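You operate a simulated robot arm through the tools that you are given. There is no shell and no other tool. Be economical: measure what you need, move in short steps, check, and stop when the job is done.

You run a simulated robot arm. Do the job below in one go: nothing can be reset, and whatever is moved stays where it is left.

## Task
Sponge the glaze off the foot of the beaker on the post.
Fine: wet the sponge on its pad and put it back; lift the beaker, foot up, on to the drying grid. What is to be rubbed or washed off counts as gone when no trace of it is left.

The check looks at the end state, three seconds after you hand in, the way a careful person would. Anything else that was tipped, shoved, dropped, spilled or broken makes it a failure.

## Robot
A 7-joint arm with a fingered hand, fixed in place. Base frame: the origin is at the foot of the arm, x ahead of it, y to its left, z up; the work surface is at about z = 0.8. Units: m, degrees, N and s.
With the tool pointing down near the work surface it reaches from about 0.2 to 0.8 m from the base axis. Its first joint turns from -166.0 to 166.0 degrees. Payload 4.9 kg.
The TCP is the grasp point between the finger pads, 0.032 m short of the fingertips. In the tool frame z runs along the fingers and y along their closing line. The gripper opens to 0.192 m. The gripper's body begins 0.089 m behind the TCP. The gripper is a hand of 3 fingers: y runs from the thumb to the fingers, the wrist lies at [0, 0, -0.267] in the tool frame, and closing takes about 1.5 s.
Orientation is told as [roll, pitch, yaw] about the base's x, y, z axes, in that order, counted from this pose: with the fingers straight down and closing along the base's y, the tool's x points along the base's -x, its y along +y and its z along -z.

## Interface
- The arm moves only by the tool drive_tool. Its argument "series" is a list of rows, each a list of 6 numbers: the turn, a rotation vector about the base's x, y, z in degrees, then the shift along the base's x, y, z in m. In form: [[wx, wy, wz, dx, dy, dz], ...]. A call has 1 to 12 rows; each row shifts and turns the commanded pose from where the row before left it. "fingers" is the opening, from 0 (shut) to 1 (fully open), set as the call begins (left out, the last holds). Each row takes 0.2 s and may step no farther than 0.05 m and 8.6 degrees from the row before; otherwise, or with a gripper value out of range, the whole call is refused. A pose out of reach is approached as far as the arm can. The call stops where the force on the tool passes 40 N (or 10 N more than at its start, if that is more) or the arm is blocked; 0.2 s more then pass. The fingers move at their own pace (about 0.153 m/s each) and stop on an object; they squeeze with about 33 N. The grip force told is the motor's: it shows also when the fingers shut on nothing. Time passes only in rows, and 0.2 s behind the last, so rows that do not move let the fingers close. It gives the time, the measured TCP pose, the force on the tool (base axes), the opening and the grip force at its end, in the units of the frame above (readings bear some noise), with the torque about the TCP (base axes, N m) and any sound that the robot's microphone picked up.
- Cameras (640 x 400 px; columns grow to the right, rows downward): "scene" is fixed at [0.4016, -0.4991, 1.4891]; the picture's right is [0.94, -0.35, 0.00], its down [-0.25, -0.65, -0.72] and it looks along [0.25, 0.67, -0.70] (base axes); focal length 275 px, centre (320, 200). "wrist" rides on the gripper at [0.08, -0.046, -0.113] in the tool frame; the picture's right is [0.50, 0.87, 0.00], its down [-0.67, 0.39, -0.63] and it looks along [-0.55, 0.32, 0.78] (tool axes); focal length 226 px, centre (320, 200). There is no depth. A picture from a camera that has moved, and an enlarged one, comes with that camera's place and axes in the base frame and with its lens.
- snapshot(camera): a new picture of that camera. It takes no simulated time.
- finger_targets(finger1, finger2, thumb_bend): sets how far each is bent, from 0 (flat) to 1 (curled in); at 0.3 the hand is open as for a grip, at 0.7 the pads meet at the TCP. One left out holds its place. A second passes; each finger stops where it meets its share of the squeeze, and holds until it gets a number again. A gripper value or a shape takes the hand back. It gives what a move gives, with no picture; readings hold the bend of each and the force on the fingers (four entries, about 0 where the hand has none), thumb and palm.
- hand_shape(shape): the hand has 3 fingers and takes this shape, open, in about a second: jaw (thumb against the fingers, like two jaws); tri (thumb and two fingers); tip (a fingertip pinch); poke (one finger out to press); point (the index stretched); flat (the hand flat); cup (the hand cupped); fist (a fist). The gripper value then closes the fingers along that shape, each until it touches; the sizes above hold for jaw. It gives what a move gives, with no picture.
- zoom(camera, box): a new picture of the part [left, top, right, bottom] of that camera's present view, enlarged. It takes no simulated time.
- job_done(): hands the job in; it is judged then, once.

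Work in short steps. Places have to be worked out from the pictures, the camera data and where the tool is seen: move nearer, look again, correct. Check each grasp and each placing, and mend what went wrong. You have 120 turns and 64 pictures in all, those below and enlarged ones among them. Open the gripper and draw the arm clear of the work before you hand the job in, unless the task says otherwise; then end with one line.

The tools are called after "Call:" by a JSON object that holds its "api" and its "payload". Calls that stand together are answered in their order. drive_tool: Moves the arm, as the interface text tells. Its arguments: {"type":"object","properties":{"series":{"type":"array"},"fingers":{"type":"number"}},"required":["series"]} The other tools are called the same way: hand_shape (shape) gives the hand a shape; finger_targets (finger1, finger2, thumb_bend) moves the fingers one by one; snapshot (camera) takes a picture; zoom (camera, box) takes an enlarged picture of a part of a camera's view; job_done () hands the job in.

At the start:

```text
time: 0.0
tool_pos: [0.3777, 0.434, 1.1453]
ee_rot: [0.0, 0.0, 0.0]
contact_force: [-0.5, 0.3, 0.3]
torque: [0.01, -0.02, 0.01]
gripper_width: 0.1919
finger_force: 0.0
shape: jaw
bend: [0.3, 0.3, 0.3]
finger forces: [0.0, 0.0, 0.0, 0.0, 0.1, 0.0]
```

scene: 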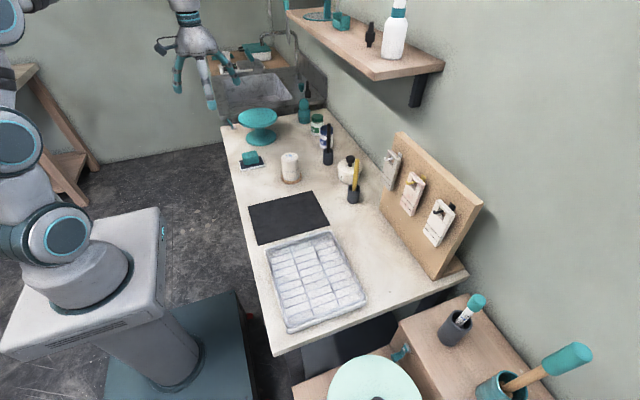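
wrist: 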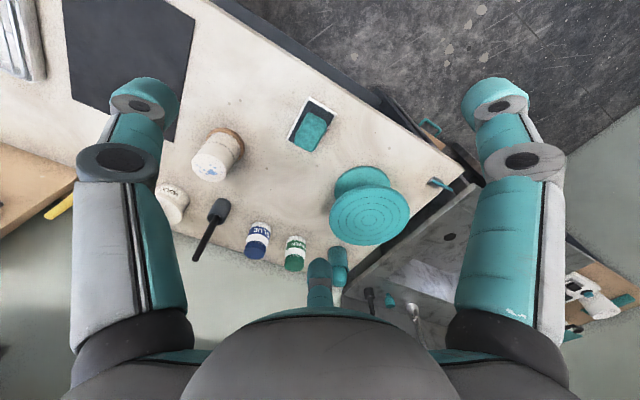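

The beaker on its post appears near (290,167) in the scene view, with the teal sponge on a pad near (250,160) and the grid near (315,280). I'll zoom in on these first.

Call:
{"api": "zoom", "payload": {"camera": "scene", "box": [220, 100, 380, 200]}}

Call:
{"api": "zoom", "payload": {"camera": "wrist", "box": [140, 70, 420, 270]}}

Call:
{"api": "zoom", "payload": {"camera": "scene", "box": [230, 180, 390, 340]}}

```text
4.00 times, centred on (300, 150) of scene
camera zoom: at [0.4016, -0.4991, 1.4891], right [0.94, -0.35, 0.0], down [-0.25, -0.65, -0.72], along [0.25, 0.67, -0.7], focal length 1099 px, centre (400, 400)
```

zoom: 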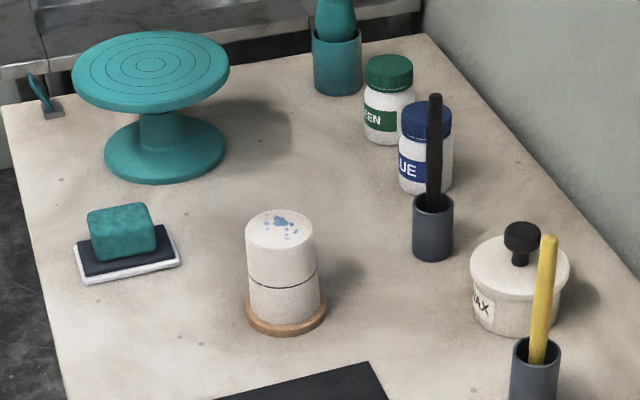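

```text
2.00 times, centred on (280, 170) of wrist
camera zoom: at [0.2968, 0.3877, 1.2594], right [-0.5, 0.87, 0.0], down [0.67, 0.39, 0.63], along [0.55, 0.32, -0.78], focal length 452 px, centre (400, 260)
```

zoom: 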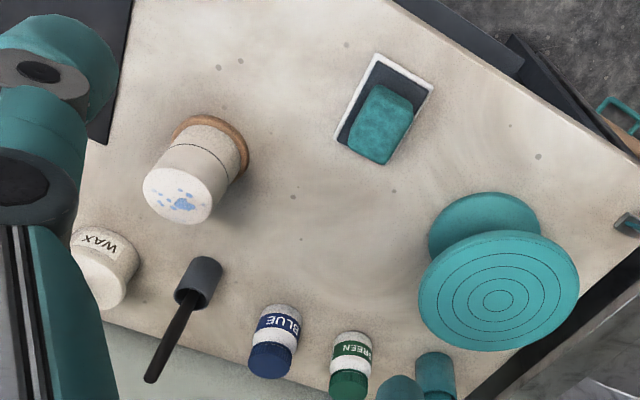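

```text
2.50 times, centred on (310, 260) of scene
camera zoom: at [0.4016, -0.4991, 1.4891], right [0.94, -0.35, 0.0], down [-0.25, -0.65, -0.72], along [0.25, 0.67, -0.7], focal length 687 px, centre (345, 50)
```

zoom: 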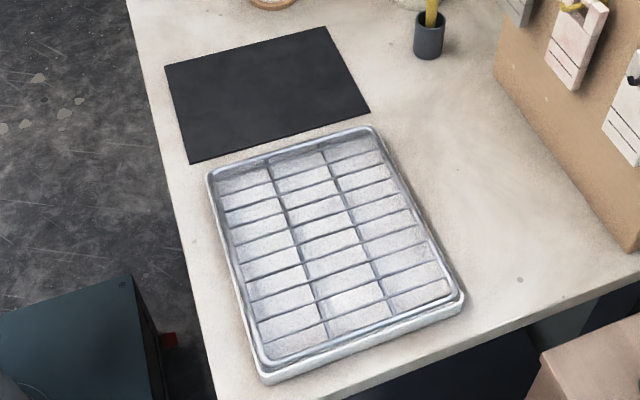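

The sponge sits at about (0.456, 0.45), the beaker at (0.584, 0.302) with its top near z=0.907, and the grid centre at about (0.52, -0.14). I'll move above the sponge with the fingers half open and look again.

Call:
{"api": "drive_tool", "payload": {"series": [[0, 0, 0, 0.02, 0.003, -0.035], [0, 0, 0, 0.02, 0.003, -0.035], [0, 0, 0, 0.02, 0.003, -0.035], [0, 0, 0, 0.018, 0.002, -0.04], [0, 0, 0, 0, 0, 0]], "fingers": 0.5}}

Call:
{"api": "snapshot", "payload": {"camera": "wrist"}}

Call:
{"api": "snapshot", "payload": {"camera": "scene"}}

```text
time: 1.2
tool_pos: [0.4561, 0.4435, 1.0006]
ee_rot: [-0.1, 0.0, 0.0]
contact_force: [0.0, -0.1, -0.4]
torque: [0.0, 0.04, 0.04]
gripper_width: 0.0966
finger_force: 0.0
shape: jaw
bend: [0.36, 0.36, 0.7]
finger forces: [0.0, 0.1, 0.0, 0.0, 0.0, 0.0]
```

```text
58 pictures are left
camera wrist: at [0.3759, 0.3973, 1.115], right [-0.5, 0.87, 0.0], down [0.67, 0.39, 0.63], along [0.55, 0.32, -0.78], focal length 226 px, centre (320, 200)
```

wrist: 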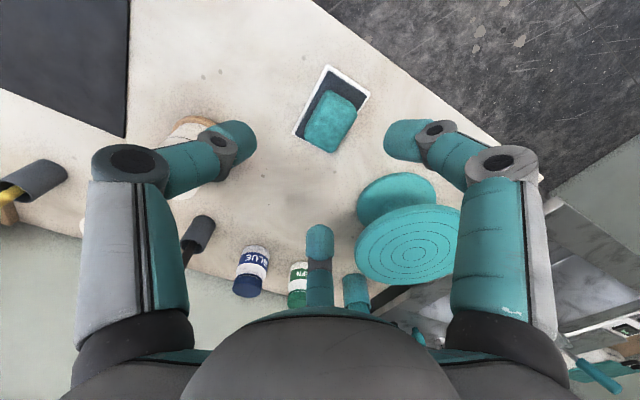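

```text
57 pictures are left
```

scene: 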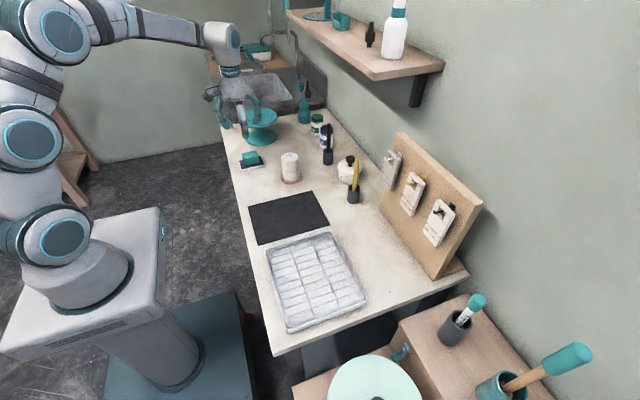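

The three fingers stand 120° apart, with the thumb at -y. Turning the hand +90° puts the thumb at the sponge's far end and the two fingers on its long sides, clear of the turntable.

Call:
{"api": "zoom", "payload": {"camera": "wrist", "box": [270, 50, 400, 170]}}

Call:
{"api": "drive_tool", "payload": {"series": [[0, 0, 8.5, 0, 0, 0], [0, 0, 8.5, 0, 0, 0], [0, 0, 8.5, 0, 0, 0], [0, 0, 8.5, 0, 0, 0], [0, 0, 8.5, 0, 0, 0], [0, 0, 8.5, 0, 0, 0], [0, 0, 8.5, 0, 0, 0], [0, 0, 8.5, 0, 0, 0], [0, 0, 8.5, 0, 0, 0], [0, 0, 8.5, 0, 0, 0], [0, 0, 5, 0, 0, 0]]}}

Call:
{"api": "snapshot", "payload": {"camera": "wrist"}}

```text
3.33 times, centred on (335, 110) of wrist
camera zoom: at [0.3759, 0.3973, 1.115], right [-0.5, 0.87, 0.0], down [0.67, 0.39, 0.63], along [0.55, 0.32, -0.78], focal length 754 px, centre (270, 500)
```

zoom: 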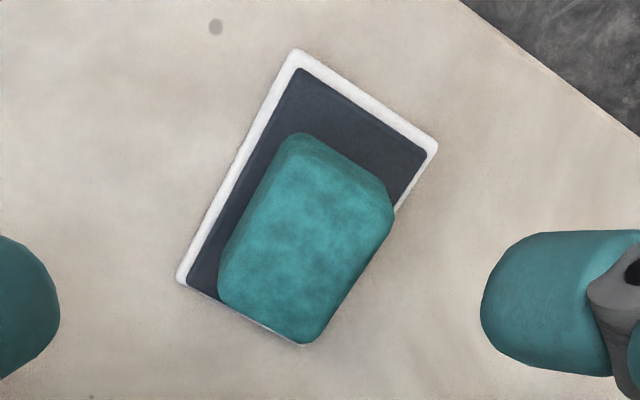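

```text
time: 3.6
tool_pos: [0.4561, 0.445, 1.0016]
ee_rot: [0.0, 0.1, 90.0]
contact_force: [-0.3, -0.5, -0.2]
torque: [0.03, 0.04, -0.01]
gripper_width: 0.0967
finger_force: 0.0
shape: jaw
bend: [0.36, 0.36, 0.7]
finger forces: [0.1, 0.1, 0.0, 0.1, 0.0, 0.0]
```

```text
55 pictures are left
camera wrist: at [0.5008, 0.3653, 1.1146], right [-0.86, -0.5, 0.0], down [-0.39, 0.67, 0.63], along [-0.32, 0.55, -0.78], focal length 226 px, centre (320, 200)
```

wrist: 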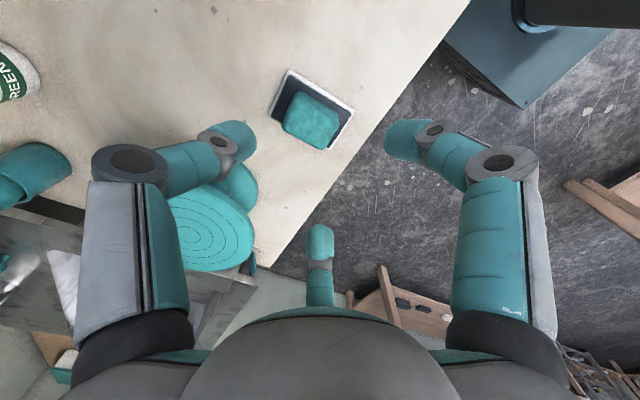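

I'll zoom in on the new view to triangulate the sponge and its height.

Call:
{"api": "zoom", "payload": {"camera": "wrist", "box": [250, 50, 380, 170]}}

Call:
{"api": "zoom", "payload": {"camera": "scene", "box": [225, 135, 305, 185]}}

```text
3.33 times, centred on (315, 110) of wrist
camera zoom: at [0.5008, 0.3653, 1.1146], right [-0.86, -0.5, 0.0], down [-0.39, 0.67, 0.63], along [-0.32, 0.55, -0.78], focal length 754 px, centre (337, 500)
```

zoom: 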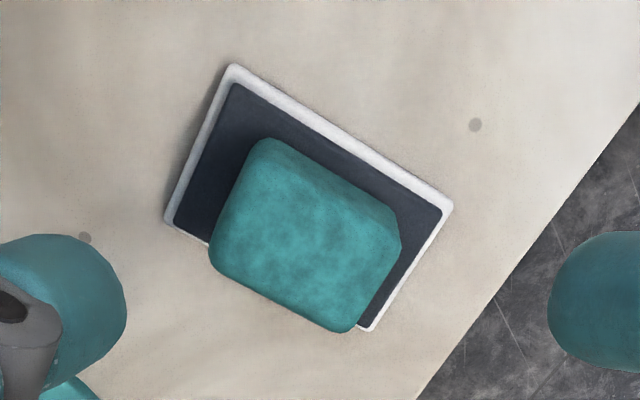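

```text
8.00 times, centred on (265, 160) of scene
camera zoom: at [0.4016, -0.4991, 1.4891], right [0.94, -0.35, 0.0], down [-0.25, -0.65, -0.72], along [0.25, 0.67, -0.7], focal length 2198 px, centre (760, 520)
```

zoom: 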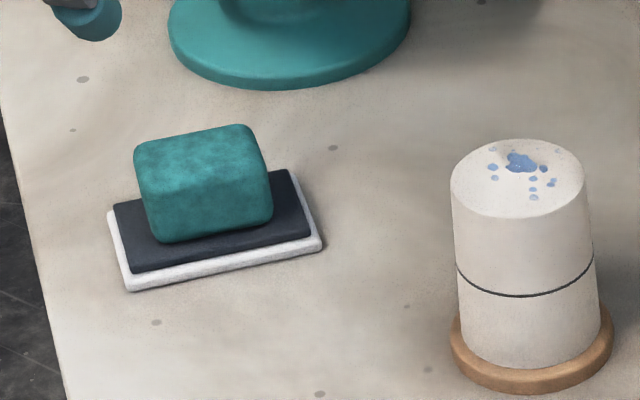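

Triangulation puts the pad at x 0.410–0.509, y 0.428–0.492, and the sponge at about (0.4595, 0.459), 0.057×0.040 with its top near 0.849. I'll centre over it and descend to TCP z≈0.875.

Call:
{"api": "drive_tool", "payload": {"series": [[0, 0, 0, 0.0034, 0.014, 0], [0, 0, 0, 0, 0, -0.035], [0, 0, 0, 0, 0, -0.035], [0, 0, 0, 0, 0, -0.035], [0, 0, 0, 0, 0, -0.02], [0, 0, 0, 0, 0, 0]]}}

Call:
{"api": "snapshot", "payload": {"camera": "wrist"}}

Call:
{"api": "zoom", "payload": {"camera": "scene", "box": [200, 90, 320, 185]}}

```text
time: 5.0
tool_pos: [0.4585, 0.462, 0.8794]
ee_rot: [-0.1, -0.1, 90.0]
contact_force: [0.2, -0.1, 0.1]
torque: [-0.01, -0.02, 0.02]
gripper_width: 0.0965
finger_force: 0.0
shape: jaw
bend: [0.36, 0.36, 0.7]
finger forces: [0.1, 0.0, 0.0, 0.0, 0.0, 0.0]
```

```text
52 pictures are left
camera wrist: at [0.503, 0.3816, 0.9928], right [-0.87, -0.5, 0.0], down [-0.39, 0.67, 0.63], along [-0.32, 0.55, -0.78], focal length 226 px, centre (320, 200)
```

wrist: 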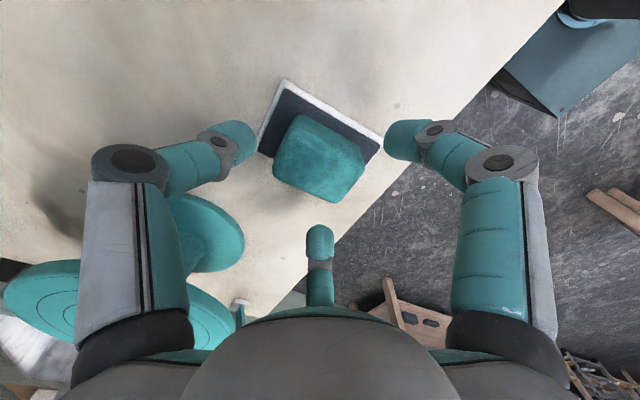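

```text
4.21 times, centred on (260, 138) of scene
camera zoom: at [0.4016, -0.4991, 1.4891], right [0.94, -0.35, 0.0], down [-0.25, -0.65, -0.72], along [0.25, 0.67, -0.7], focal length 1157 px, centre (573, 463)
```

zoom: 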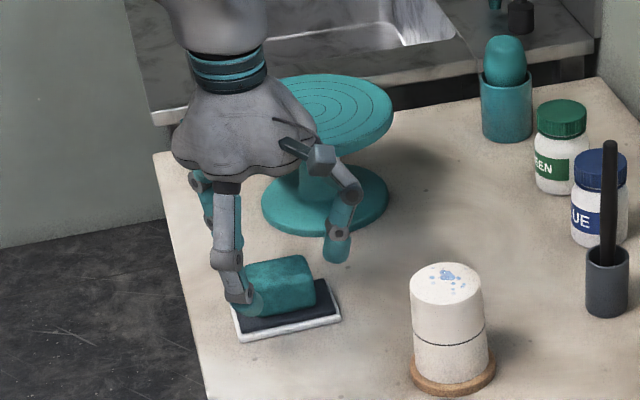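

From this nearer view the sponge's centre is about (0.461, 0.455). I'll shift slightly, lower to TCP z≈0.86 and close gently around it.

Call:
{"api": "drive_tool", "payload": {"series": [[0, 0, 0, 0.002, -0.006, 0], [0, 0, 0, 0, 0, -0.01], [0, 0, 0, 0, 0, -0.009], [0, 0, 0, 0, 0, 0]]}}

Call:
{"api": "drive_tool", "payload": {"series": [[0, 0, 0, 0, 0, 0], [0, 0, 0, 0, 0, 0], [0, 0, 0, 0, 0, 0], [0, 0, 0, 0, 0, 0], [0, 0, 0, 0, 0, 0]], "fingers": 0.0}}

Call:
{"api": "snapshot", "payload": {"camera": "wrist"}}

Call:
{"api": "zoom", "payload": {"camera": "scene", "box": [200, 90, 320, 185]}}

```text
time: 6.0
tool_pos: [0.4604, 0.453, 0.8577]
ee_rot: [0.0, -0.1, 89.9]
contact_force: [0.1, 0.3, 0.3]
torque: [-0.01, 0.01, -0.02]
gripper_width: 0.0962
finger_force: 0.0
shape: jaw
bend: [0.36, 0.36, 0.7]
finger forces: [0.1, 0.0, 0.0, 0.1, 0.0, 0.0]
```

```text
time: 7.2
tool_pos: [0.4609, 0.4531, 0.8595]
ee_rot: [0.0, 0.1, 90.0]
contact_force: [0.2, -0.5, -0.1]
torque: [-0.02, -0.01, 0.01]
gripper_width: 0.0502
finger_force: 33.5
shape: jaw
bend: [0.78, 0.78, 0.7]
finger forces: [24.8, 27.4, 0.0, 0.1, 28.8, 0.0]
```

```text
50 pictures are left
camera wrist: at [0.5061, 0.3731, 0.9715], right [-0.87, -0.5, 0.0], down [-0.39, 0.67, 0.63], along [-0.32, 0.55, -0.78], focal length 226 px, centre (320, 200)
```

wrist: 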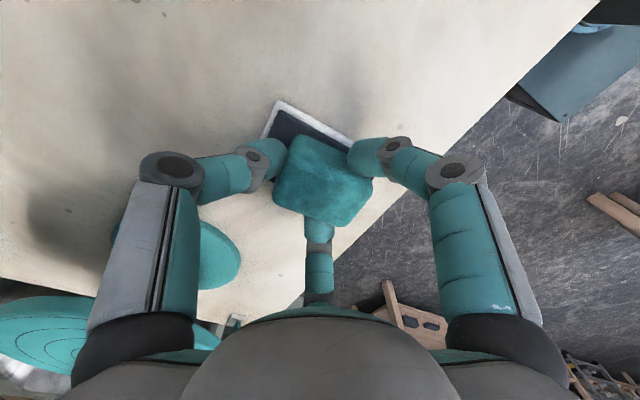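

```text
4.21 times, centred on (260, 138) of scene
camera zoom: at [0.4016, -0.4991, 1.4891], right [0.94, -0.35, 0.0], down [-0.25, -0.65, -0.72], along [0.25, 0.67, -0.7], focal length 1157 px, centre (573, 463)
```

zoom: 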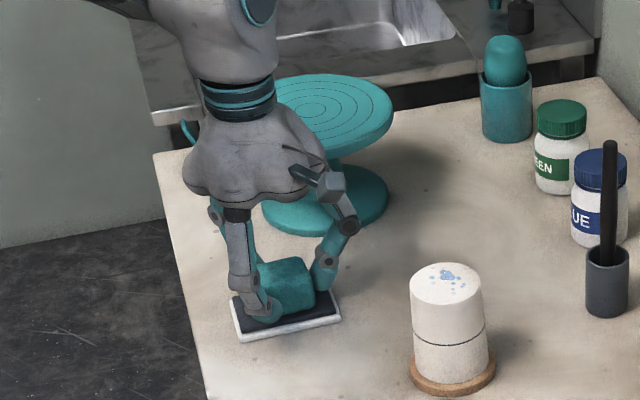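

All three digits hold the sponge at about 27 N each. Next I'll press it lightly on to its wet pad in millimetre steps, watching the force.

Call:
{"api": "drive_tool", "payload": {"series": [[0, 0, 0, 0, 0, -0.002], [0, 0, 0, 0, 0, -0.002], [0, 0, 0, 0, 0, 0]]}}

```text
time: 8.0
tool_pos: [0.461, 0.4545, 0.8565]
ee_rot: [0.0, -0.2, 90.0]
contact_force: [-2.2, -6.5, 19.9]
torque: [-0.2, 0.08, -0.06]
gripper_width: 0.0511
finger_force: 33.1
shape: jaw
bend: [0.78, 0.78, 0.69]
finger forces: [29.4, 29.5, 0.1, 0.0, 31.0, 0.0]
```

It is pressing at about 20 N. I'll hold for a second, then lift straight up and inspect the sponge.

Call:
{"api": "drive_tool", "payload": {"series": [[0, 0, 0, 0, 0, 0], [0, 0, 0, 0, 0, 0], [0, 0, 0, 0, 0, 0], [0, 0, 0, 0, 0, 0], [0, 0, 0, 0, 0, 0.004], [0, 0, 0, 0, 0, 0.02], [0, 0, 0, 0, 0, 0.04], [0, 0, 0, 0, 0, 0.04], [0, 0, 0, 0, 0, 0.03], [0, 0, 0, 0, 0, 0]]}}

Call:
{"api": "snapshot", "payload": {"camera": "wrist"}}

Call:
{"api": "zoom", "payload": {"camera": "scene", "box": [200, 80, 320, 185]}}

```text
time: 10.2
tool_pos: [0.4624, 0.4534, 0.9858]
ee_rot: [0.0, 0.0, 90.0]
contact_force: [0.2, 0.1, 0.6]
torque: [-0.01, 0.03, 0.01]
gripper_width: 0.0508
finger_force: 32.8
shape: jaw
bend: [0.78, 0.78, 0.69]
finger forces: [26.7, 29.9, 0.0, 0.0, 31.4, 0.1]
```

```text
48 pictures are left
camera wrist: at [0.5079, 0.3733, 1.0987], right [-0.87, -0.5, 0.0], down [-0.39, 0.67, 0.63], along [-0.32, 0.55, -0.78], focal length 226 px, centre (320, 200)
```

wrist: 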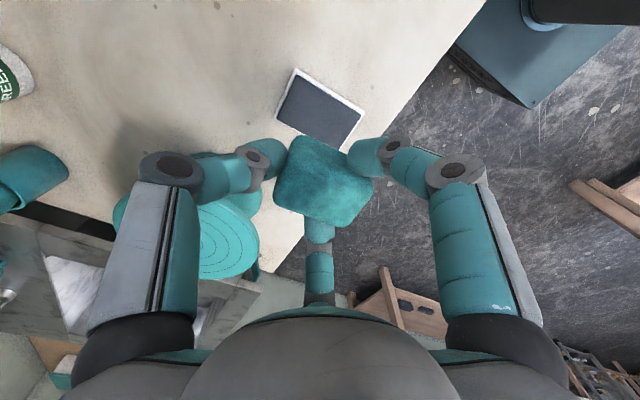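

```text
3.81 times, centred on (260, 132) of scene
camera zoom: at [0.4016, -0.4991, 1.4891], right [0.94, -0.35, 0.0], down [-0.25, -0.65, -0.72], along [0.25, 0.67, -0.7], focal length 1046 px, centre (549, 457)
```

zoom: 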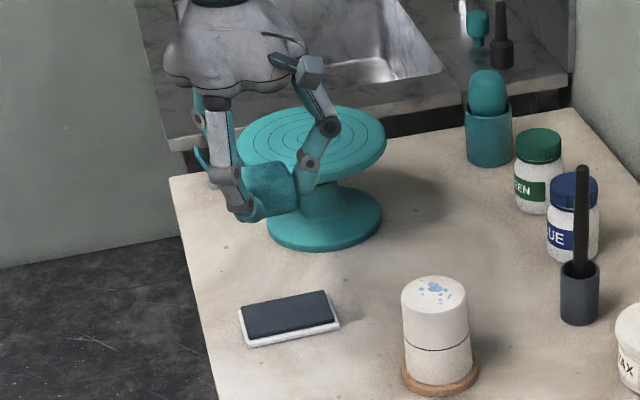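

The sponge is held firmly and the pad stayed put. I'll carry it above the beaker, about 0.13 m clear, to locate the foot with the wrist camera.

Call:
{"api": "drive_tool", "payload": {"series": [[0, 0, 0, 0.0, 0.0, 0.045], [0, 0, 0, 0.025, -0.028, 0.005], [0, 0, 0, 0.025, -0.028, 0], [0, 0, 0, 0.025, -0.028, 0], [0, 0, 0, 0.025, -0.028, 0], [0, 0, 0, 0.022, -0.026, 0], [0, 0, 0, 0, 0, 0]]}}

Call:
{"api": "zoom", "payload": {"camera": "wrist", "box": [220, 50, 420, 175]}}

Call:
{"api": "zoom", "payload": {"camera": "scene", "box": [240, 90, 350, 190]}}

```text
time: 11.8
tool_pos: [0.5811, 0.3146, 1.0358]
ee_rot: [0.0, 0.0, 90.0]
contact_force: [-0.5, 0.4, -0.2]
torque: [0.04, 0.0, -0.01]
gripper_width: 0.0511
finger_force: 32.7
shape: jaw
bend: [0.78, 0.78, 0.69]
finger forces: [26.4, 29.6, 0.1, 0.0, 30.8, 0.1]
```

```text
3.20 times, centred on (320, 112) of wrist
camera zoom: at [0.6271, 0.2345, 1.1493], right [-0.87, -0.5, 0.0], down [-0.39, 0.67, 0.63], along [-0.32, 0.55, -0.78], focal length 723 px, centre (320, 480)
```

zoom: 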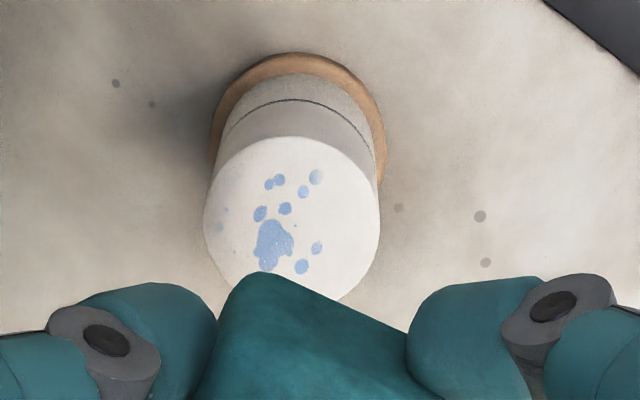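

```text
4.00 times, centred on (295, 140) of scene
camera zoom: at [0.4016, -0.4991, 1.4891], right [0.94, -0.35, 0.0], down [-0.25, -0.65, -0.72], along [0.25, 0.67, -0.7], focal length 1099 px, centre (420, 440)
```

zoom: 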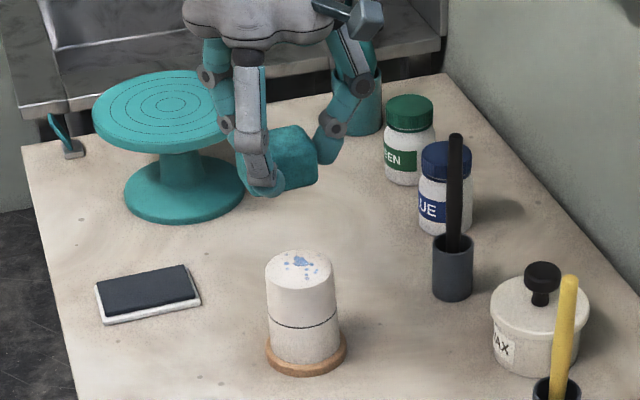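

The foot centre comes out at about (0.591, 0.3165), top z≈0.89, diameter ≈0.062. The glaze spots spread across most of the face. I'll centre over it and descend to just above contact.

Call:
{"api": "drive_tool", "payload": {"series": [[0, 0, 0, 0.009, 0.002, -0.02], [0, 0, 0, 0, 0, -0.03], [0, 0, 0, 0, 0, -0.025], [0, 0, 0, 0, 0, 0]]}}

Call:
{"api": "zoom", "payload": {"camera": "scene", "box": [260, 120, 340, 190]}}

Call:
{"api": "snapshot", "payload": {"camera": "wrist"}}

```text
time: 12.8
tool_pos: [0.5923, 0.3181, 0.9612]
ee_rot: [0.0, 0.0, 90.0]
contact_force: [0.6, -0.1, 0.0]
torque: [-0.03, 0.0, 0.01]
gripper_width: 0.0512
finger_force: 32.9
shape: jaw
bend: [0.78, 0.78, 0.69]
finger forces: [26.4, 29.6, 0.0, 0.0, 30.7, 0.1]
```

```text
5.71 times, centred on (300, 155) of scene
camera zoom: at [0.4016, -0.4991, 1.4891], right [0.94, -0.35, 0.0], down [-0.25, -0.65, -0.72], along [0.25, 0.67, -0.7], focal length 1570 px, centre (434, 457)
```

zoom: 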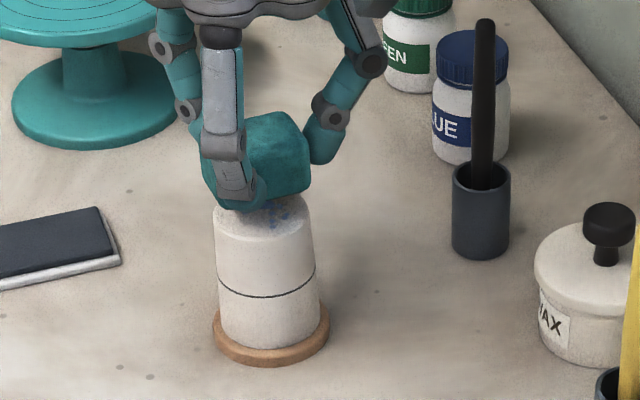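

```text
43 pictures are left
camera wrist: at [0.6373, 0.2375, 1.0744], right [-0.87, -0.5, 0.0], down [-0.39, 0.67, 0.63], along [-0.32, 0.55, -0.78], focal length 226 px, centre (320, 200)
```

wrist: 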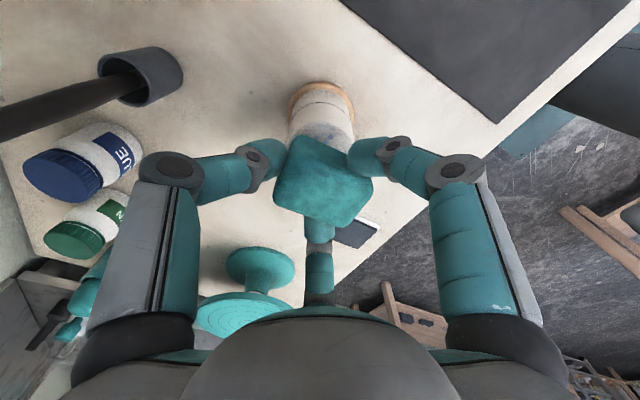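

The sponge hovers about 2 cm over the foot and is aligned with it. I'll descend carefully in small steps, watching for first contact.

Call:
{"api": "drive_tool", "payload": {"series": [[0, 0, 0, 0, 0, -0.006], [0, 0, 0, 0, 0, -0.003], [0, 0, 0, 0, 0, -0.003], [0, 0, 0, 0, 0, 0]]}}

Call:
{"api": "drive_tool", "payload": {"series": [[0, 0, 0, 0, 0, -0.002], [0, 0, 0, 0, 0, -0.001], [0, 0, 0, 0, 0, 0]]}}

Call:
{"api": "drive_tool", "payload": {"series": [[0, 0, 0, 0, 0, -0.001], [0, 0, 0, 0, 0, 0]]}}

```text
time: 13.8
tool_pos: [0.5913, 0.318, 0.9512]
ee_rot: [0.0, 0.1, 90.0]
contact_force: [0.6, 0.5, -0.1]
torque: [0.0, 0.0, -0.02]
gripper_width: 0.0509
finger_force: 32.5
shape: jaw
bend: [0.78, 0.78, 0.69]
finger forces: [26.4, 29.5, 0.0, 0.1, 30.7, 0.0]
```

```text
time: 14.6
tool_pos: [0.5914, 0.316, 0.9472]
ee_rot: [0.0, 0.0, 90.0]
contact_force: [0.7, 0.5, -0.7]
torque: [0.04, 0.01, -0.01]
gripper_width: 0.051
finger_force: 33.2
shape: jaw
bend: [0.78, 0.78, 0.69]
finger forces: [26.3, 29.6, 0.0, 0.1, 30.7, 0.1]
```

```text
time: 15.2
tool_pos: [0.5899, 0.3164, 0.9459]
ee_rot: [0.1, 0.0, 90.1]
contact_force: [-0.4, 0.6, 0.0]
torque: [-0.02, 0.01, 0.0]
gripper_width: 0.0512
finger_force: 32.8
shape: jaw
bend: [0.78, 0.78, 0.69]
finger forces: [26.4, 29.5, 0.1, 0.1, 30.7, 0.1]
```

There's no contact yet at 0.946, so I'll continue in small steps.

Call:
{"api": "drive_tool", "payload": {"series": [[0, 0, 0, 0, 0, -0.001], [0, 0, 0, 0, 0, -0.001], [0, 0, 0, 0, 0, 0]]}}

Call:
{"api": "drive_tool", "payload": {"series": [[0, 0, 0, 0, 0, -0.001], [0, 0, 0, 0, 0, -0.001], [0, 0, 0, 0, 0, 0]]}}

Call:
{"api": "drive_tool", "payload": {"series": [[0, 0, 0, 0, 0, -0.001], [0, 0, 0, 0, 0, 0]]}}

```text
time: 16.0
tool_pos: [0.5918, 0.3171, 0.9437]
ee_rot: [0.0, 0.1, 90.0]
contact_force: [0.7, 0.8, -0.5]
torque: [0.02, 0.01, -0.02]
gripper_width: 0.051
finger_force: 32.9
shape: jaw
bend: [0.78, 0.78, 0.69]
finger forces: [26.3, 29.6, 0.1, 0.1, 30.7, 0.1]
```

```text
time: 16.8
tool_pos: [0.5916, 0.3171, 0.9427]
ee_rot: [-0.1, -0.1, 90.1]
contact_force: [0.2, 1.1, -0.3]
torque: [0.01, 0.0, 0.0]
gripper_width: 0.051
finger_force: 33.1
shape: jaw
bend: [0.78, 0.78, 0.69]
finger forces: [26.4, 29.5, 0.0, 0.0, 30.6, 0.0]
```

```text
time: 17.4
tool_pos: [0.5934, 0.3169, 0.9432]
ee_rot: [-0.1, 0.1, 90.0]
contact_force: [-0.2, -1.1, 6.4]
torque: [-0.02, 0.04, 0.03]
gripper_width: 0.0512
finger_force: 32.9
shape: jaw
bend: [0.78, 0.79, 0.69]
finger forces: [27.1, 29.8, 0.0, 0.0, 30.9, 0.1]
```

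Contact is at about 6 N. I'll start with small strokes in x, a few millimetres either way, and watch the side force.

Call:
{"api": "drive_tool", "payload": {"series": [[0, 0, 0, 0.006, 0, 0], [0, 0, 0, 0.006, 0, 0], [0, 0, 0, -0.006, 0, 0], [0, 0, 0, -0.006, 0, 0], [0, 0, 0, -0.006, 0, 0], [0, 0, 0, -0.006, 0, 0], [0, 0, 0, 0.006, 0, 0], [0, 0, 0, 0.006, 0, 0]]}}

Call:
{"api": "zoom", "payload": {"camera": "scene", "box": [260, 120, 340, 190]}}

```text
time: 19.2
tool_pos: [0.5897, 0.3167, 0.9421]
ee_rot: [0.0, 0.0, 90.1]
contact_force: [-5.1, 0.1, 11.8]
torque: [0.0, 0.33, -0.01]
gripper_width: 0.0509
finger_force: 33.5
shape: jaw
bend: [0.79, 0.79, 0.69]
finger forces: [28.2, 31.3, 0.0, 0.0, 28.6, 0.1]
```

```text
5.71 times, centred on (300, 155) of scene
camera zoom: at [0.4016, -0.4991, 1.4891], right [0.94, -0.35, 0.0], down [-0.25, -0.65, -0.72], along [0.25, 0.67, -0.7], focal length 1570 px, centre (434, 457)
```

zoom: 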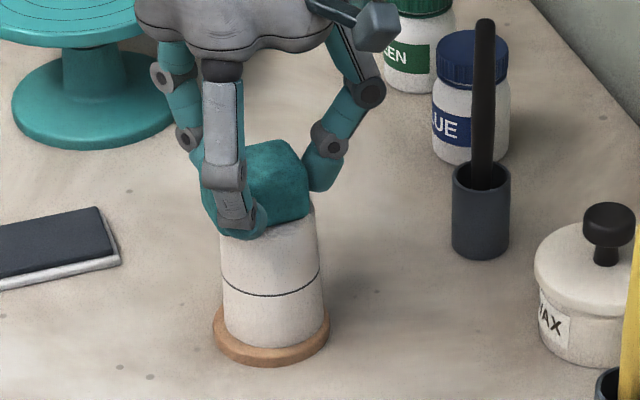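

The beaker has a little play on its post (about 4 mm), but the disc didn't move. I'll use larger strokes covering the whole foot, ±18 mm in x and y.

Call:
{"api": "drive_tool", "payload": {"series": [[0, 0, 0, 0.009, 0.005, 0], [0, 0, 0, 0.009, 0.005, 0], [0, 0, 0, -0.01, 0.004, 0], [0, 0, 0, -0.01, 0.002, 0], [0, 0, 0, -0.01, -0.003, 0], [0, 0, 0, -0.006, -0.008, 0], [0, 0, 0, 0.0, -0.01, 0], [0, 0, 0, 0.008, -0.008, 0], [0, 0, 0, 0.01, -0.003, 0], [0, 0, 0, 0.01, 0.003, 0], [0, 0, 0, 0, 0.008, 0], [0, 0, 0, -0.01, 0.005, 0]]}}

Call:
{"api": "drive_tool", "payload": {"series": [[0, 0, 0, 0.009, 0.005, 0], [0, 0, 0, 0.009, 0.005, 0], [0, 0, 0, -0.01, 0.004, 0], [0, 0, 0, -0.01, 0.002, 0], [0, 0, 0, -0.01, -0.003, 0], [0, 0, 0, -0.006, -0.008, 0], [0, 0, 0, 0.0, -0.01, 0], [0, 0, 0, 0.008, -0.008, 0], [0, 0, 0, 0.01, -0.003, 0], [0, 0, 0, 0.01, 0.003, 0], [0, 0, 0, 0, 0.008, 0], [0, 0, 0, -0.01, 0.005, 0]]}}

```text
time: 21.8
tool_pos: [0.5917, 0.3172, 0.9418]
ee_rot: [0.0, 0.0, 89.9]
contact_force: [0.2, -0.7, 2.7]
torque: [-0.09, -0.02, 0.03]
gripper_width: 0.0501
finger_force: 32.7
shape: jaw
bend: [0.79, 0.79, 0.69]
finger forces: [26.3, 27.8, 0.0, 0.0, 30.4, 0.1]
```

```text
time: 24.4
tool_pos: [0.5916, 0.3177, 0.941]
ee_rot: [-0.1, 0.0, 89.9]
contact_force: [2.4, -0.6, 4.4]
torque: [-0.14, -0.12, 0.05]
gripper_width: 0.0503
finger_force: 33.3
shape: jaw
bend: [0.79, 0.79, 0.69]
finger forces: [26.6, 27.2, 0.0, 0.1, 30.8, 0.0]
```

Now I'll lift off and inspect the foot.

Call:
{"api": "drive_tool", "payload": {"series": [[0, 0, 0, 0, 0, 0.01], [0, 0, 0, 0, 0, 0.04], [0, 0, 0, 0, 0, 0.045], [0, 0, 0, 0, 0, 0]]}}

Call:
{"api": "zoom", "payload": {"camera": "wrist", "box": [270, 70, 370, 145]}}

Call:
{"api": "zoom", "payload": {"camera": "scene", "box": [260, 130, 320, 190]}}

```text
time: 25.4
tool_pos: [0.5934, 0.3165, 1.0374]
ee_rot: [0.0, -0.1, 90.0]
contact_force: [0.5, -0.3, -0.7]
torque: [-0.01, 0.0, 0.0]
gripper_width: 0.0503
finger_force: 33.4
shape: jaw
bend: [0.79, 0.79, 0.69]
finger forces: [25.7, 28.2, 0.0, 0.0, 28.6, 0.1]
```

```text
5.33 times, centred on (320, 108) of wrist
camera zoom: at [0.6395, 0.2371, 1.1504], right [-0.87, -0.5, 0.0], down [-0.39, 0.67, 0.63], along [-0.32, 0.55, -0.78], focal length 1206 px, centre (320, 693)
```

zoom: 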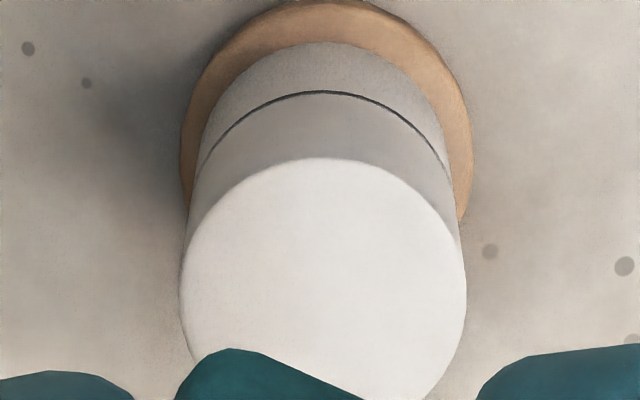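

```text
6.67 times, centred on (290, 160) of scene
camera zoom: at [0.4016, -0.4991, 1.4891], right [0.94, -0.35, 0.0], down [-0.25, -0.65, -0.72], along [0.25, 0.67, -0.7], focal length 1831 px, centre (520, 467)
```

zoom: 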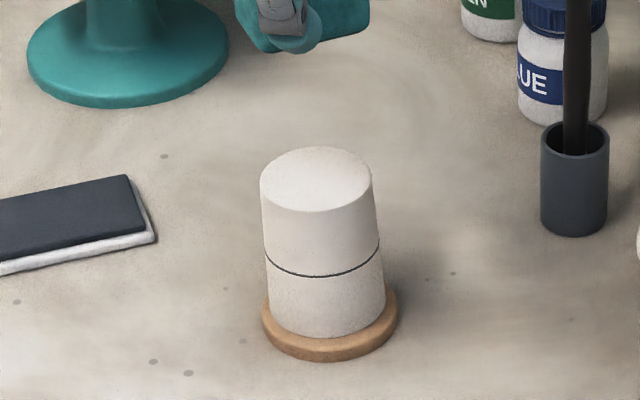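

The visible part of the foot is clean and the disc hasn't moved. I'll take the sponge back the way it came, to directly above its pad.

Call:
{"api": "drive_tool", "payload": {"series": [[0, 0, 0, -0.026, 0.027, 0], [0, 0, 0, -0.026, 0.027, 0], [0, 0, 0, -0.026, 0.027, 0], [0, 0, 0, -0.026, 0.027, 0], [0, 0, 0, -0.027, 0.028, 0], [0, 0, 0, 0, 0, -0.04], [0, 0, 0, 0, 0, -0.04], [0, 0, 0, 0, 0, -0.04], [0, 0, 0, 0, 0, -0.03], [0, 0, 0, 0, 0, -0.015], [0, 0, 0, 0, 0, 0]]}}

Call:
{"api": "zoom", "payload": {"camera": "scene", "box": [210, 110, 320, 190]}}

Call:
{"api": "zoom", "payload": {"camera": "wrist", "box": [240, 50, 400, 250]}}

```text
time: 27.8
tool_pos: [0.4595, 0.4519, 0.8715]
ee_rot: [-0.1, 0.1, 89.9]
contact_force: [-0.1, -0.3, -1.0]
torque: [-0.01, -0.01, -0.01]
gripper_width: 0.0502
finger_force: 32.9
shape: jaw
bend: [0.79, 0.79, 0.69]
finger forces: [25.7, 28.2, 0.0, 0.0, 28.1, 0.1]
```

```text
5.00 times, centred on (265, 150) of scene
camera zoom: at [0.4016, -0.4991, 1.4891], right [0.94, -0.35, 0.0], down [-0.25, -0.65, -0.72], along [0.25, 0.67, -0.7], focal length 1374 px, centre (595, 450)
```

zoom: 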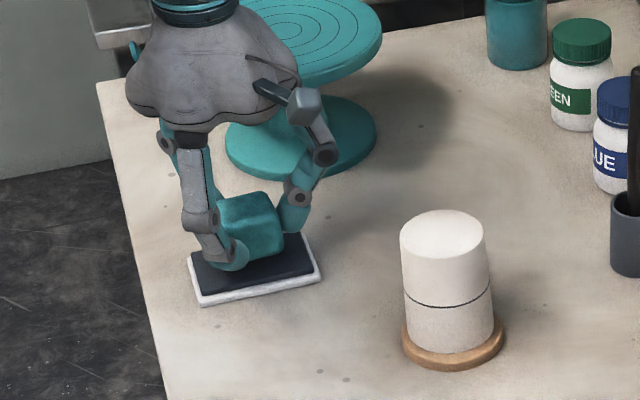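

```text
2.00 times, centred on (320, 150) of wrist
camera zoom: at [0.5048, 0.3714, 0.9854], right [-0.87, -0.5, 0.0], down [-0.39, 0.67, 0.63], along [-0.32, 0.55, -0.78], focal length 452 px, centre (320, 300)
```

zoom: 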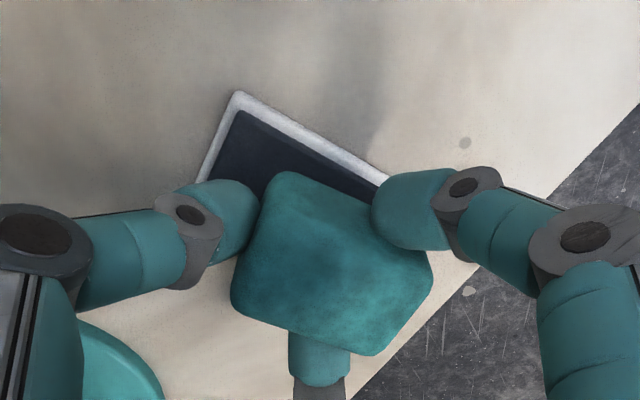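

The sponge is over its pad, and the scene view shows the whole foot clean. I'll lower it until the contact force appears.

Call:
{"api": "drive_tool", "payload": {"series": [[0, 0, 0, 0, 0, -0.006], [0, 0, 0, 0, 0, -0.003], [0, 0, 0, 0, 0, -0.002], [0, 0, 0, 0, 0, 0]]}}

Call:
{"api": "drive_tool", "payload": {"series": [[0, 0, 0, 0, 0, -0.001], [0, 0, 0, 0, 0, 0]]}}

```text
time: 28.8
tool_pos: [0.4613, 0.4519, 0.8591]
ee_rot: [-0.1, 0.0, 90.1]
contact_force: [0.5, 0.5, 0.0]
torque: [0.04, 0.01, -0.01]
gripper_width: 0.0497
finger_force: 33.5
shape: jaw
bend: [0.79, 0.79, 0.69]
finger forces: [25.8, 28.3, 0.0, 0.1, 28.1, 0.0]
```

```text
time: 29.4
tool_pos: [0.4602, 0.452, 0.859]
ee_rot: [0.0, -0.1, 90.1]
contact_force: [-0.1, 0.2, -0.1]
torque: [0.03, -0.03, -0.02]
gripper_width: 0.0498
finger_force: 33.0
shape: jaw
bend: [0.79, 0.79, 0.69]
finger forces: [25.7, 28.3, 0.1, 0.0, 28.1, 0.0]
```

Call:
{"api": "drive_tool", "payload": {"series": [[0, 0, 0, 0, 0, -0.001], [0, 0, 0, 0, 0, -0.001], [0, 0, 0, 0, 0, 0]]}}

Call:
{"api": "drive_tool", "payload": {"series": [[0, 0, 0, 0, 0, -0.001], [0, 0, 0, 0, 0, 0]]}}

```text
time: 30.2
tool_pos: [0.4605, 0.4528, 0.8577]
ee_rot: [0.0, 0.0, 90.0]
contact_force: [0.2, -0.5, -0.4]
torque: [-0.02, -0.03, -0.01]
gripper_width: 0.0503
finger_force: 32.5
shape: jaw
bend: [0.79, 0.79, 0.69]
finger forces: [25.6, 28.3, 0.0, 0.0, 28.2, 0.1]
```

```text
time: 30.8
tool_pos: [0.4598, 0.4525, 0.8561]
ee_rot: [0.0, 0.1, 90.1]
contact_force: [0.1, 0.5, 0.5]
torque: [0.01, 0.01, 0.0]
gripper_width: 0.05
finger_force: 32.8
shape: jaw
bend: [0.79, 0.79, 0.69]
finger forces: [25.8, 28.3, 0.1, 0.1, 28.2, 0.0]
```

There's still no contact, since the sponge has crept up slightly in the grip. I'll continue by millimetres.

Call:
{"api": "drive_tool", "payload": {"series": [[0, 0, 0, 0, 0, -0.001], [0, 0, 0, 0, 0, 0]]}}

Call:
{"api": "drive_tool", "payload": {"series": [[0, 0, 0, 0, 0, -0.001], [0, 0, 0, 0, 0, 0]]}}

```text
time: 31.4
tool_pos: [0.4597, 0.4534, 0.8551]
ee_rot: [-0.1, 0.1, 90.1]
contact_force: [-0.6, -4.5, 9.2]
torque: [-0.1, 0.03, -0.01]
gripper_width: 0.0501
finger_force: 33.4
shape: jaw
bend: [0.79, 0.79, 0.69]
finger forces: [27.6, 27.6, 0.1, 0.0, 28.5, 0.0]
```

```text
time: 32.0
tool_pos: [0.4612, 0.4528, 0.8563]
ee_rot: [-0.1, -0.1, 90.0]
contact_force: [-0.7, -6.1, 17.3]
torque: [-0.14, 0.07, -0.05]
gripper_width: 0.0506
finger_force: 33.0
shape: jaw
bend: [0.79, 0.79, 0.68]
finger forces: [29.0, 28.7, 0.0, 0.0, 29.1, 0.0]
```

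The sponge is on the pad. I'll back off 1 mm, open to the earlier width, and rise.

Call:
{"api": "drive_tool", "payload": {"series": [[0, 0, 0, 0, 0, 0.001], [0, 0, 0, 0, 0, 0]]}}

Call:
{"api": "drive_tool", "payload": {"series": [[0, 0, 0, 0, 0, 0], [0, 0, 0, 0, 0, 0], [0, 0, 0, 0, 0, 0], [0, 0, 0, 0, 0, 0.01], [0, 0, 0, 0, 0, 0.03], [0, 0, 0, 0, 0, 0.04], [0, 0, 0, 0, 0, 0.04], [0, 0, 0, 0, 0, 0.04], [0, 0, 0, 0, 0, 0]], "fingers": 0.5}}

Call:
{"api": "zoom", "payload": {"camera": "scene", "box": [210, 110, 320, 190]}}

Call:
{"api": "snapshot", "payload": {"camera": "wrist"}}

```text
time: 32.6
tool_pos: [0.4606, 0.4527, 0.8566]
ee_rot: [0.0, 0.0, 90.0]
contact_force: [-0.4, -4.3, 13.9]
torque: [-0.13, 0.06, -0.01]
gripper_width: 0.0504
finger_force: 33.0
shape: jaw
bend: [0.79, 0.79, 0.68]
finger forces: [28.3, 29.1, 0.0, 0.1, 29.3, 0.1]
```

```text
time: 34.6
tool_pos: [0.461, 0.4533, 1.0185]
ee_rot: [0.1, 0.0, 90.0]
contact_force: [-0.5, 0.5, -0.3]
torque: [0.03, 0.0, 0.01]
gripper_width: 0.0955
finger_force: 0.0
shape: jaw
bend: [0.37, 0.37, 0.7]
finger forces: [0.0, 0.1, 0.1, 0.0, 0.0, 0.0]
```

```text
5.00 times, centred on (265, 150) of scene
camera zoom: at [0.4016, -0.4991, 1.4891], right [0.94, -0.35, 0.0], down [-0.25, -0.65, -0.72], along [0.25, 0.67, -0.7], focal length 1374 px, centre (595, 450)
```

zoom: 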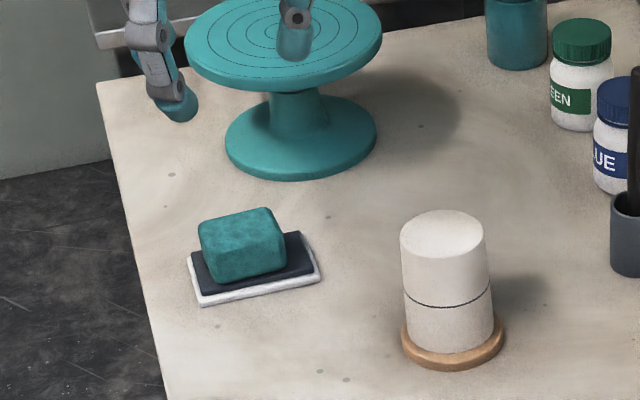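

```text
36 pictures are left
camera wrist: at [0.5065, 0.3729, 1.1313], right [-0.87, -0.5, 0.0], down [-0.39, 0.67, 0.63], along [-0.32, 0.55, -0.78], focal length 226 px, centre (320, 200)
```

wrist: 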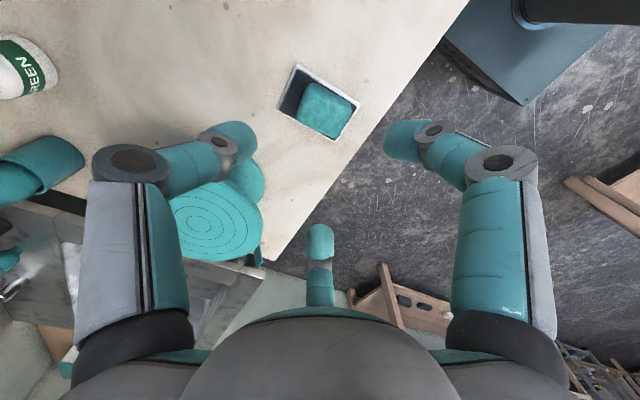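

The sponge is back on its pad. I'll move above the beaker with the fingers open wider and check the foot unobstructed.

Call:
{"api": "drive_tool", "payload": {"series": [[0, 0, 0, 0.026, -0.027, 0.004], [0, 0, 0, 0.026, -0.027, 0.004], [0, 0, 0, 0.026, -0.027, 0.004], [0, 0, 0, 0.026, -0.027, 0.004], [0, 0, 0, 0.027, -0.028, 0.004], [0, 0, 0, 0, 0, 0]], "fingers": 0.6}}

Call:
{"api": "zoom", "payload": {"camera": "wrist", "box": [240, 60, 400, 160]}}

Call:
{"api": "zoom", "payload": {"camera": "scene", "box": [270, 140, 310, 190]}}

```text
time: 36.0
tool_pos: [0.5915, 0.318, 1.0324]
ee_rot: [0.1, 0.0, 90.0]
contact_force: [0.7, 0.4, 0.4]
torque: [0.0, 0.01, 0.03]
gripper_width: 0.1145
finger_force: 0.0
shape: jaw
bend: [0.32, 0.32, 0.7]
finger forces: [0.0, 0.0, 0.0, 0.0, 0.0, 0.0]
```

```text
4.00 times, centred on (320, 110) of wrist
camera zoom: at [0.6382, 0.2381, 1.1454], right [-0.87, -0.5, 0.0], down [-0.39, 0.67, 0.63], along [-0.32, 0.55, -0.78], focal length 904 px, centre (320, 560)
```

zoom: 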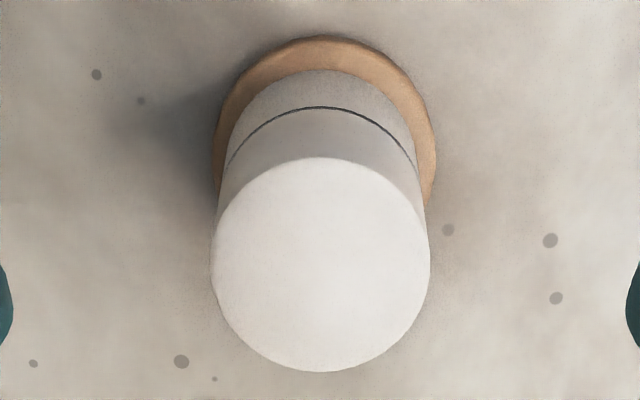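

```text
8.00 times, centred on (290, 165) of scene
camera zoom: at [0.4016, -0.4991, 1.4891], right [0.94, -0.35, 0.0], down [-0.25, -0.65, -0.72], along [0.25, 0.67, -0.7], focal length 2198 px, centre (560, 480)
```

zoom: 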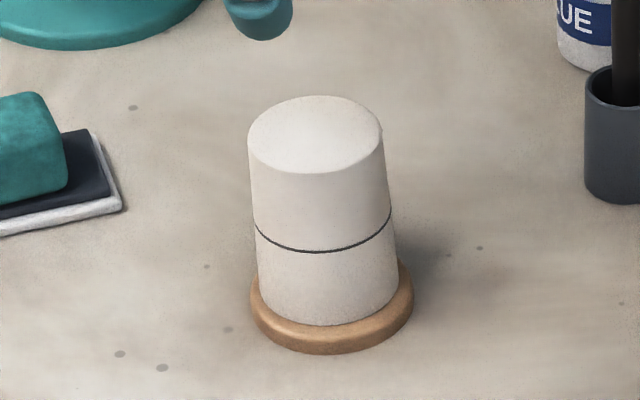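

The foot is completely clean, with its centre at about (0.590, 0.320) and diameter 0.062. I'll descend around the upper half of the beaker to TCP z≈0.885, then check clearance before gripping.

Call:
{"api": "drive_tool", "payload": {"series": [[0, 0, 0, -0.0015, 0.002, -0.03], [0, 0, 0, 0, 0, -0.035], [0, 0, 0, 0, 0, -0.035], [0, 0, 0, 0, 0, -0.03], [0, 0, 0, 0, 0, -0.019], [0, 0, 0, 0, 0, 0]]}}

Call:
{"api": "snapshot", "payload": {"camera": "wrist"}}

Call:
{"api": "zoom", "payload": {"camera": "scene", "box": [250, 110, 340, 190]}}

```text
time: 37.4
tool_pos: [0.5898, 0.3194, 0.887]
ee_rot: [0.0, 0.0, 89.9]
contact_force: [-1.2, -0.8, 0.8]
torque: [0.01, -0.04, 0.01]
gripper_width: 0.1149
finger_force: 0.0
shape: jaw
bend: [0.32, 0.32, 0.7]
finger forces: [0.0, 0.0, 0.0, 0.0, 0.0, 0.0]
```

```text
33 pictures are left
camera wrist: at [0.6355, 0.2387, 1.0003], right [-0.87, -0.5, 0.0], down [-0.39, 0.67, 0.63], along [-0.32, 0.55, -0.78], focal length 226 px, centre (320, 200)
```

wrist: 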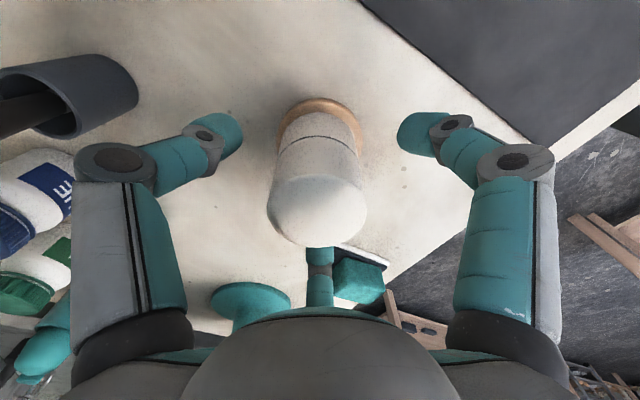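

```text
5.00 times, centred on (295, 150) of scene
camera zoom: at [0.4016, -0.4991, 1.4891], right [0.94, -0.35, 0.0], down [-0.25, -0.65, -0.72], along [0.25, 0.67, -0.7], focal length 1374 px, centre (445, 450)
```

zoom: 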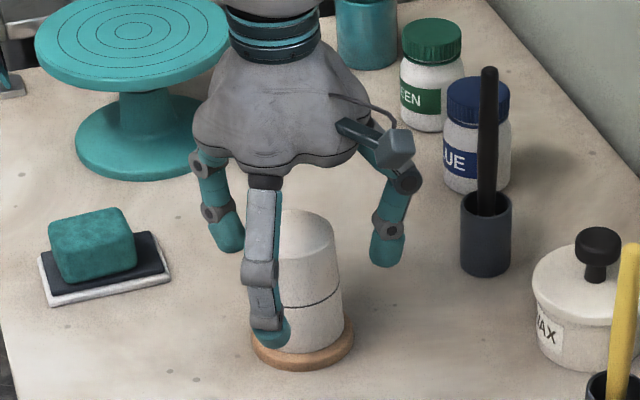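

The digits stand clear all round the beaker, with tips near the band. I'll close the grip.

Call:
{"api": "drive_tool", "payload": {"series": [[0, 0, 0, 0, 0, 0], [0, 0, 0, 0, 0, 0], [0, 0, 0, 0, 0, 0], [0, 0, 0, 0, 0, 0], [0, 0, 0, 0, 0, 0], [0, 0, 0, 0, 0, 0]], "fingers": 0.0}}

Call:
{"api": "zoom", "payload": {"camera": "scene", "box": [250, 110, 340, 190]}}

```text
time: 38.8
tool_pos: [0.5897, 0.3191, 0.8874]
ee_rot: [-0.1, 0.0, 90.1]
contact_force: [-0.2, 0.3, 0.2]
torque: [-0.01, 0.03, -0.02]
gripper_width: 0.0546
finger_force: 32.4
shape: jaw
bend: [0.78, 0.46, 0.7]
finger forces: [29.4, 29.3, 0.0, 0.1, 27.2, 0.0]
```

```text
5.00 times, centred on (295, 150) of scene
camera zoom: at [0.4016, -0.4991, 1.4891], right [0.94, -0.35, 0.0], down [-0.25, -0.65, -0.72], along [0.25, 0.67, -0.7], focal length 1374 px, centre (445, 450)
```

zoom: 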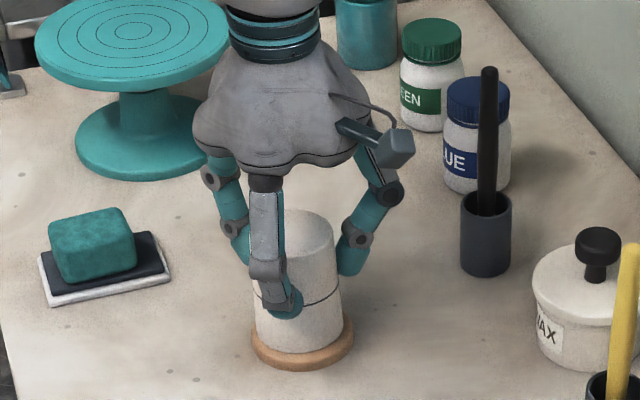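

All three digits press at about 29 N with no net side load. I'll lift straight up a little at first and check what comes along.

Call:
{"api": "drive_tool", "payload": {"series": [[0, 0, 0, 0, 0, 0.005], [0, 0, 0, 0, 0, 0.005], [0, 0, 0, 0, 0, 0.01], [0, 0, 0, 0, 0, 0.01], [0, 0, 0, 0, 0, 0]]}}

Call:
{"api": "zoom", "payload": {"camera": "scene", "box": [250, 110, 340, 190]}}

Call:
{"api": "snapshot", "payload": {"camera": "wrist"}}

```text
time: 40.0
tool_pos: [0.591, 0.3181, 0.9146]
ee_rot: [0.0, -0.1, 90.0]
contact_force: [0.3, 1.0, -2.7]
torque: [-0.03, 0.02, 0.01]
gripper_width: 0.0544
finger_force: 32.8
shape: jaw
bend: [0.78, 0.46, 0.7]
finger forces: [29.5, 29.4, 0.0, 0.1, 27.1, 0.1]
```

```text
5.00 times, centred on (295, 150) of scene
camera zoom: at [0.4016, -0.4991, 1.4891], right [0.94, -0.35, 0.0], down [-0.25, -0.65, -0.72], along [0.25, 0.67, -0.7], focal length 1374 px, centre (445, 450)
```

zoom: 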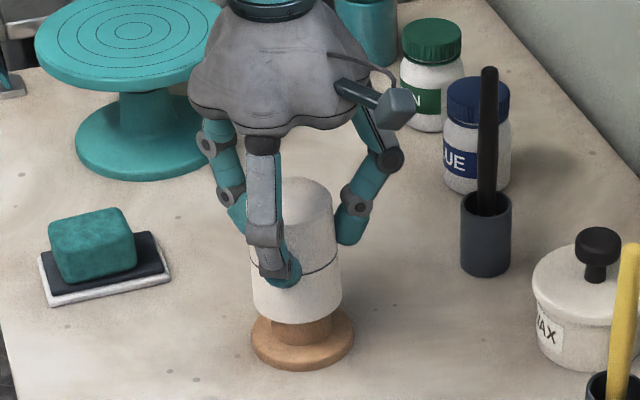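

```text
29 pictures are left
camera wrist: at [0.6361, 0.2386, 1.029], right [-0.87, -0.5, 0.0], down [-0.39, 0.67, 0.63], along [-0.32, 0.55, -0.78], focal length 226 px, centre (320, 200)
```

wrist: 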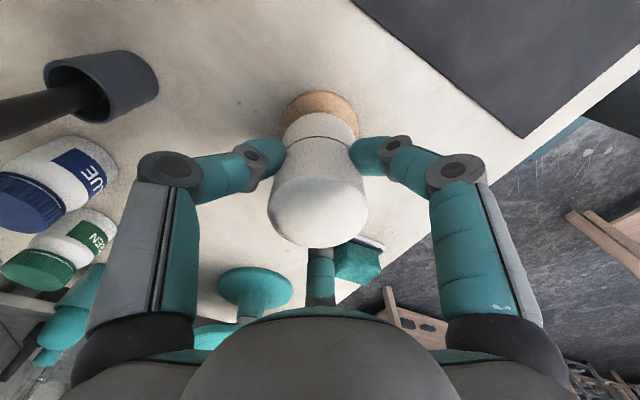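

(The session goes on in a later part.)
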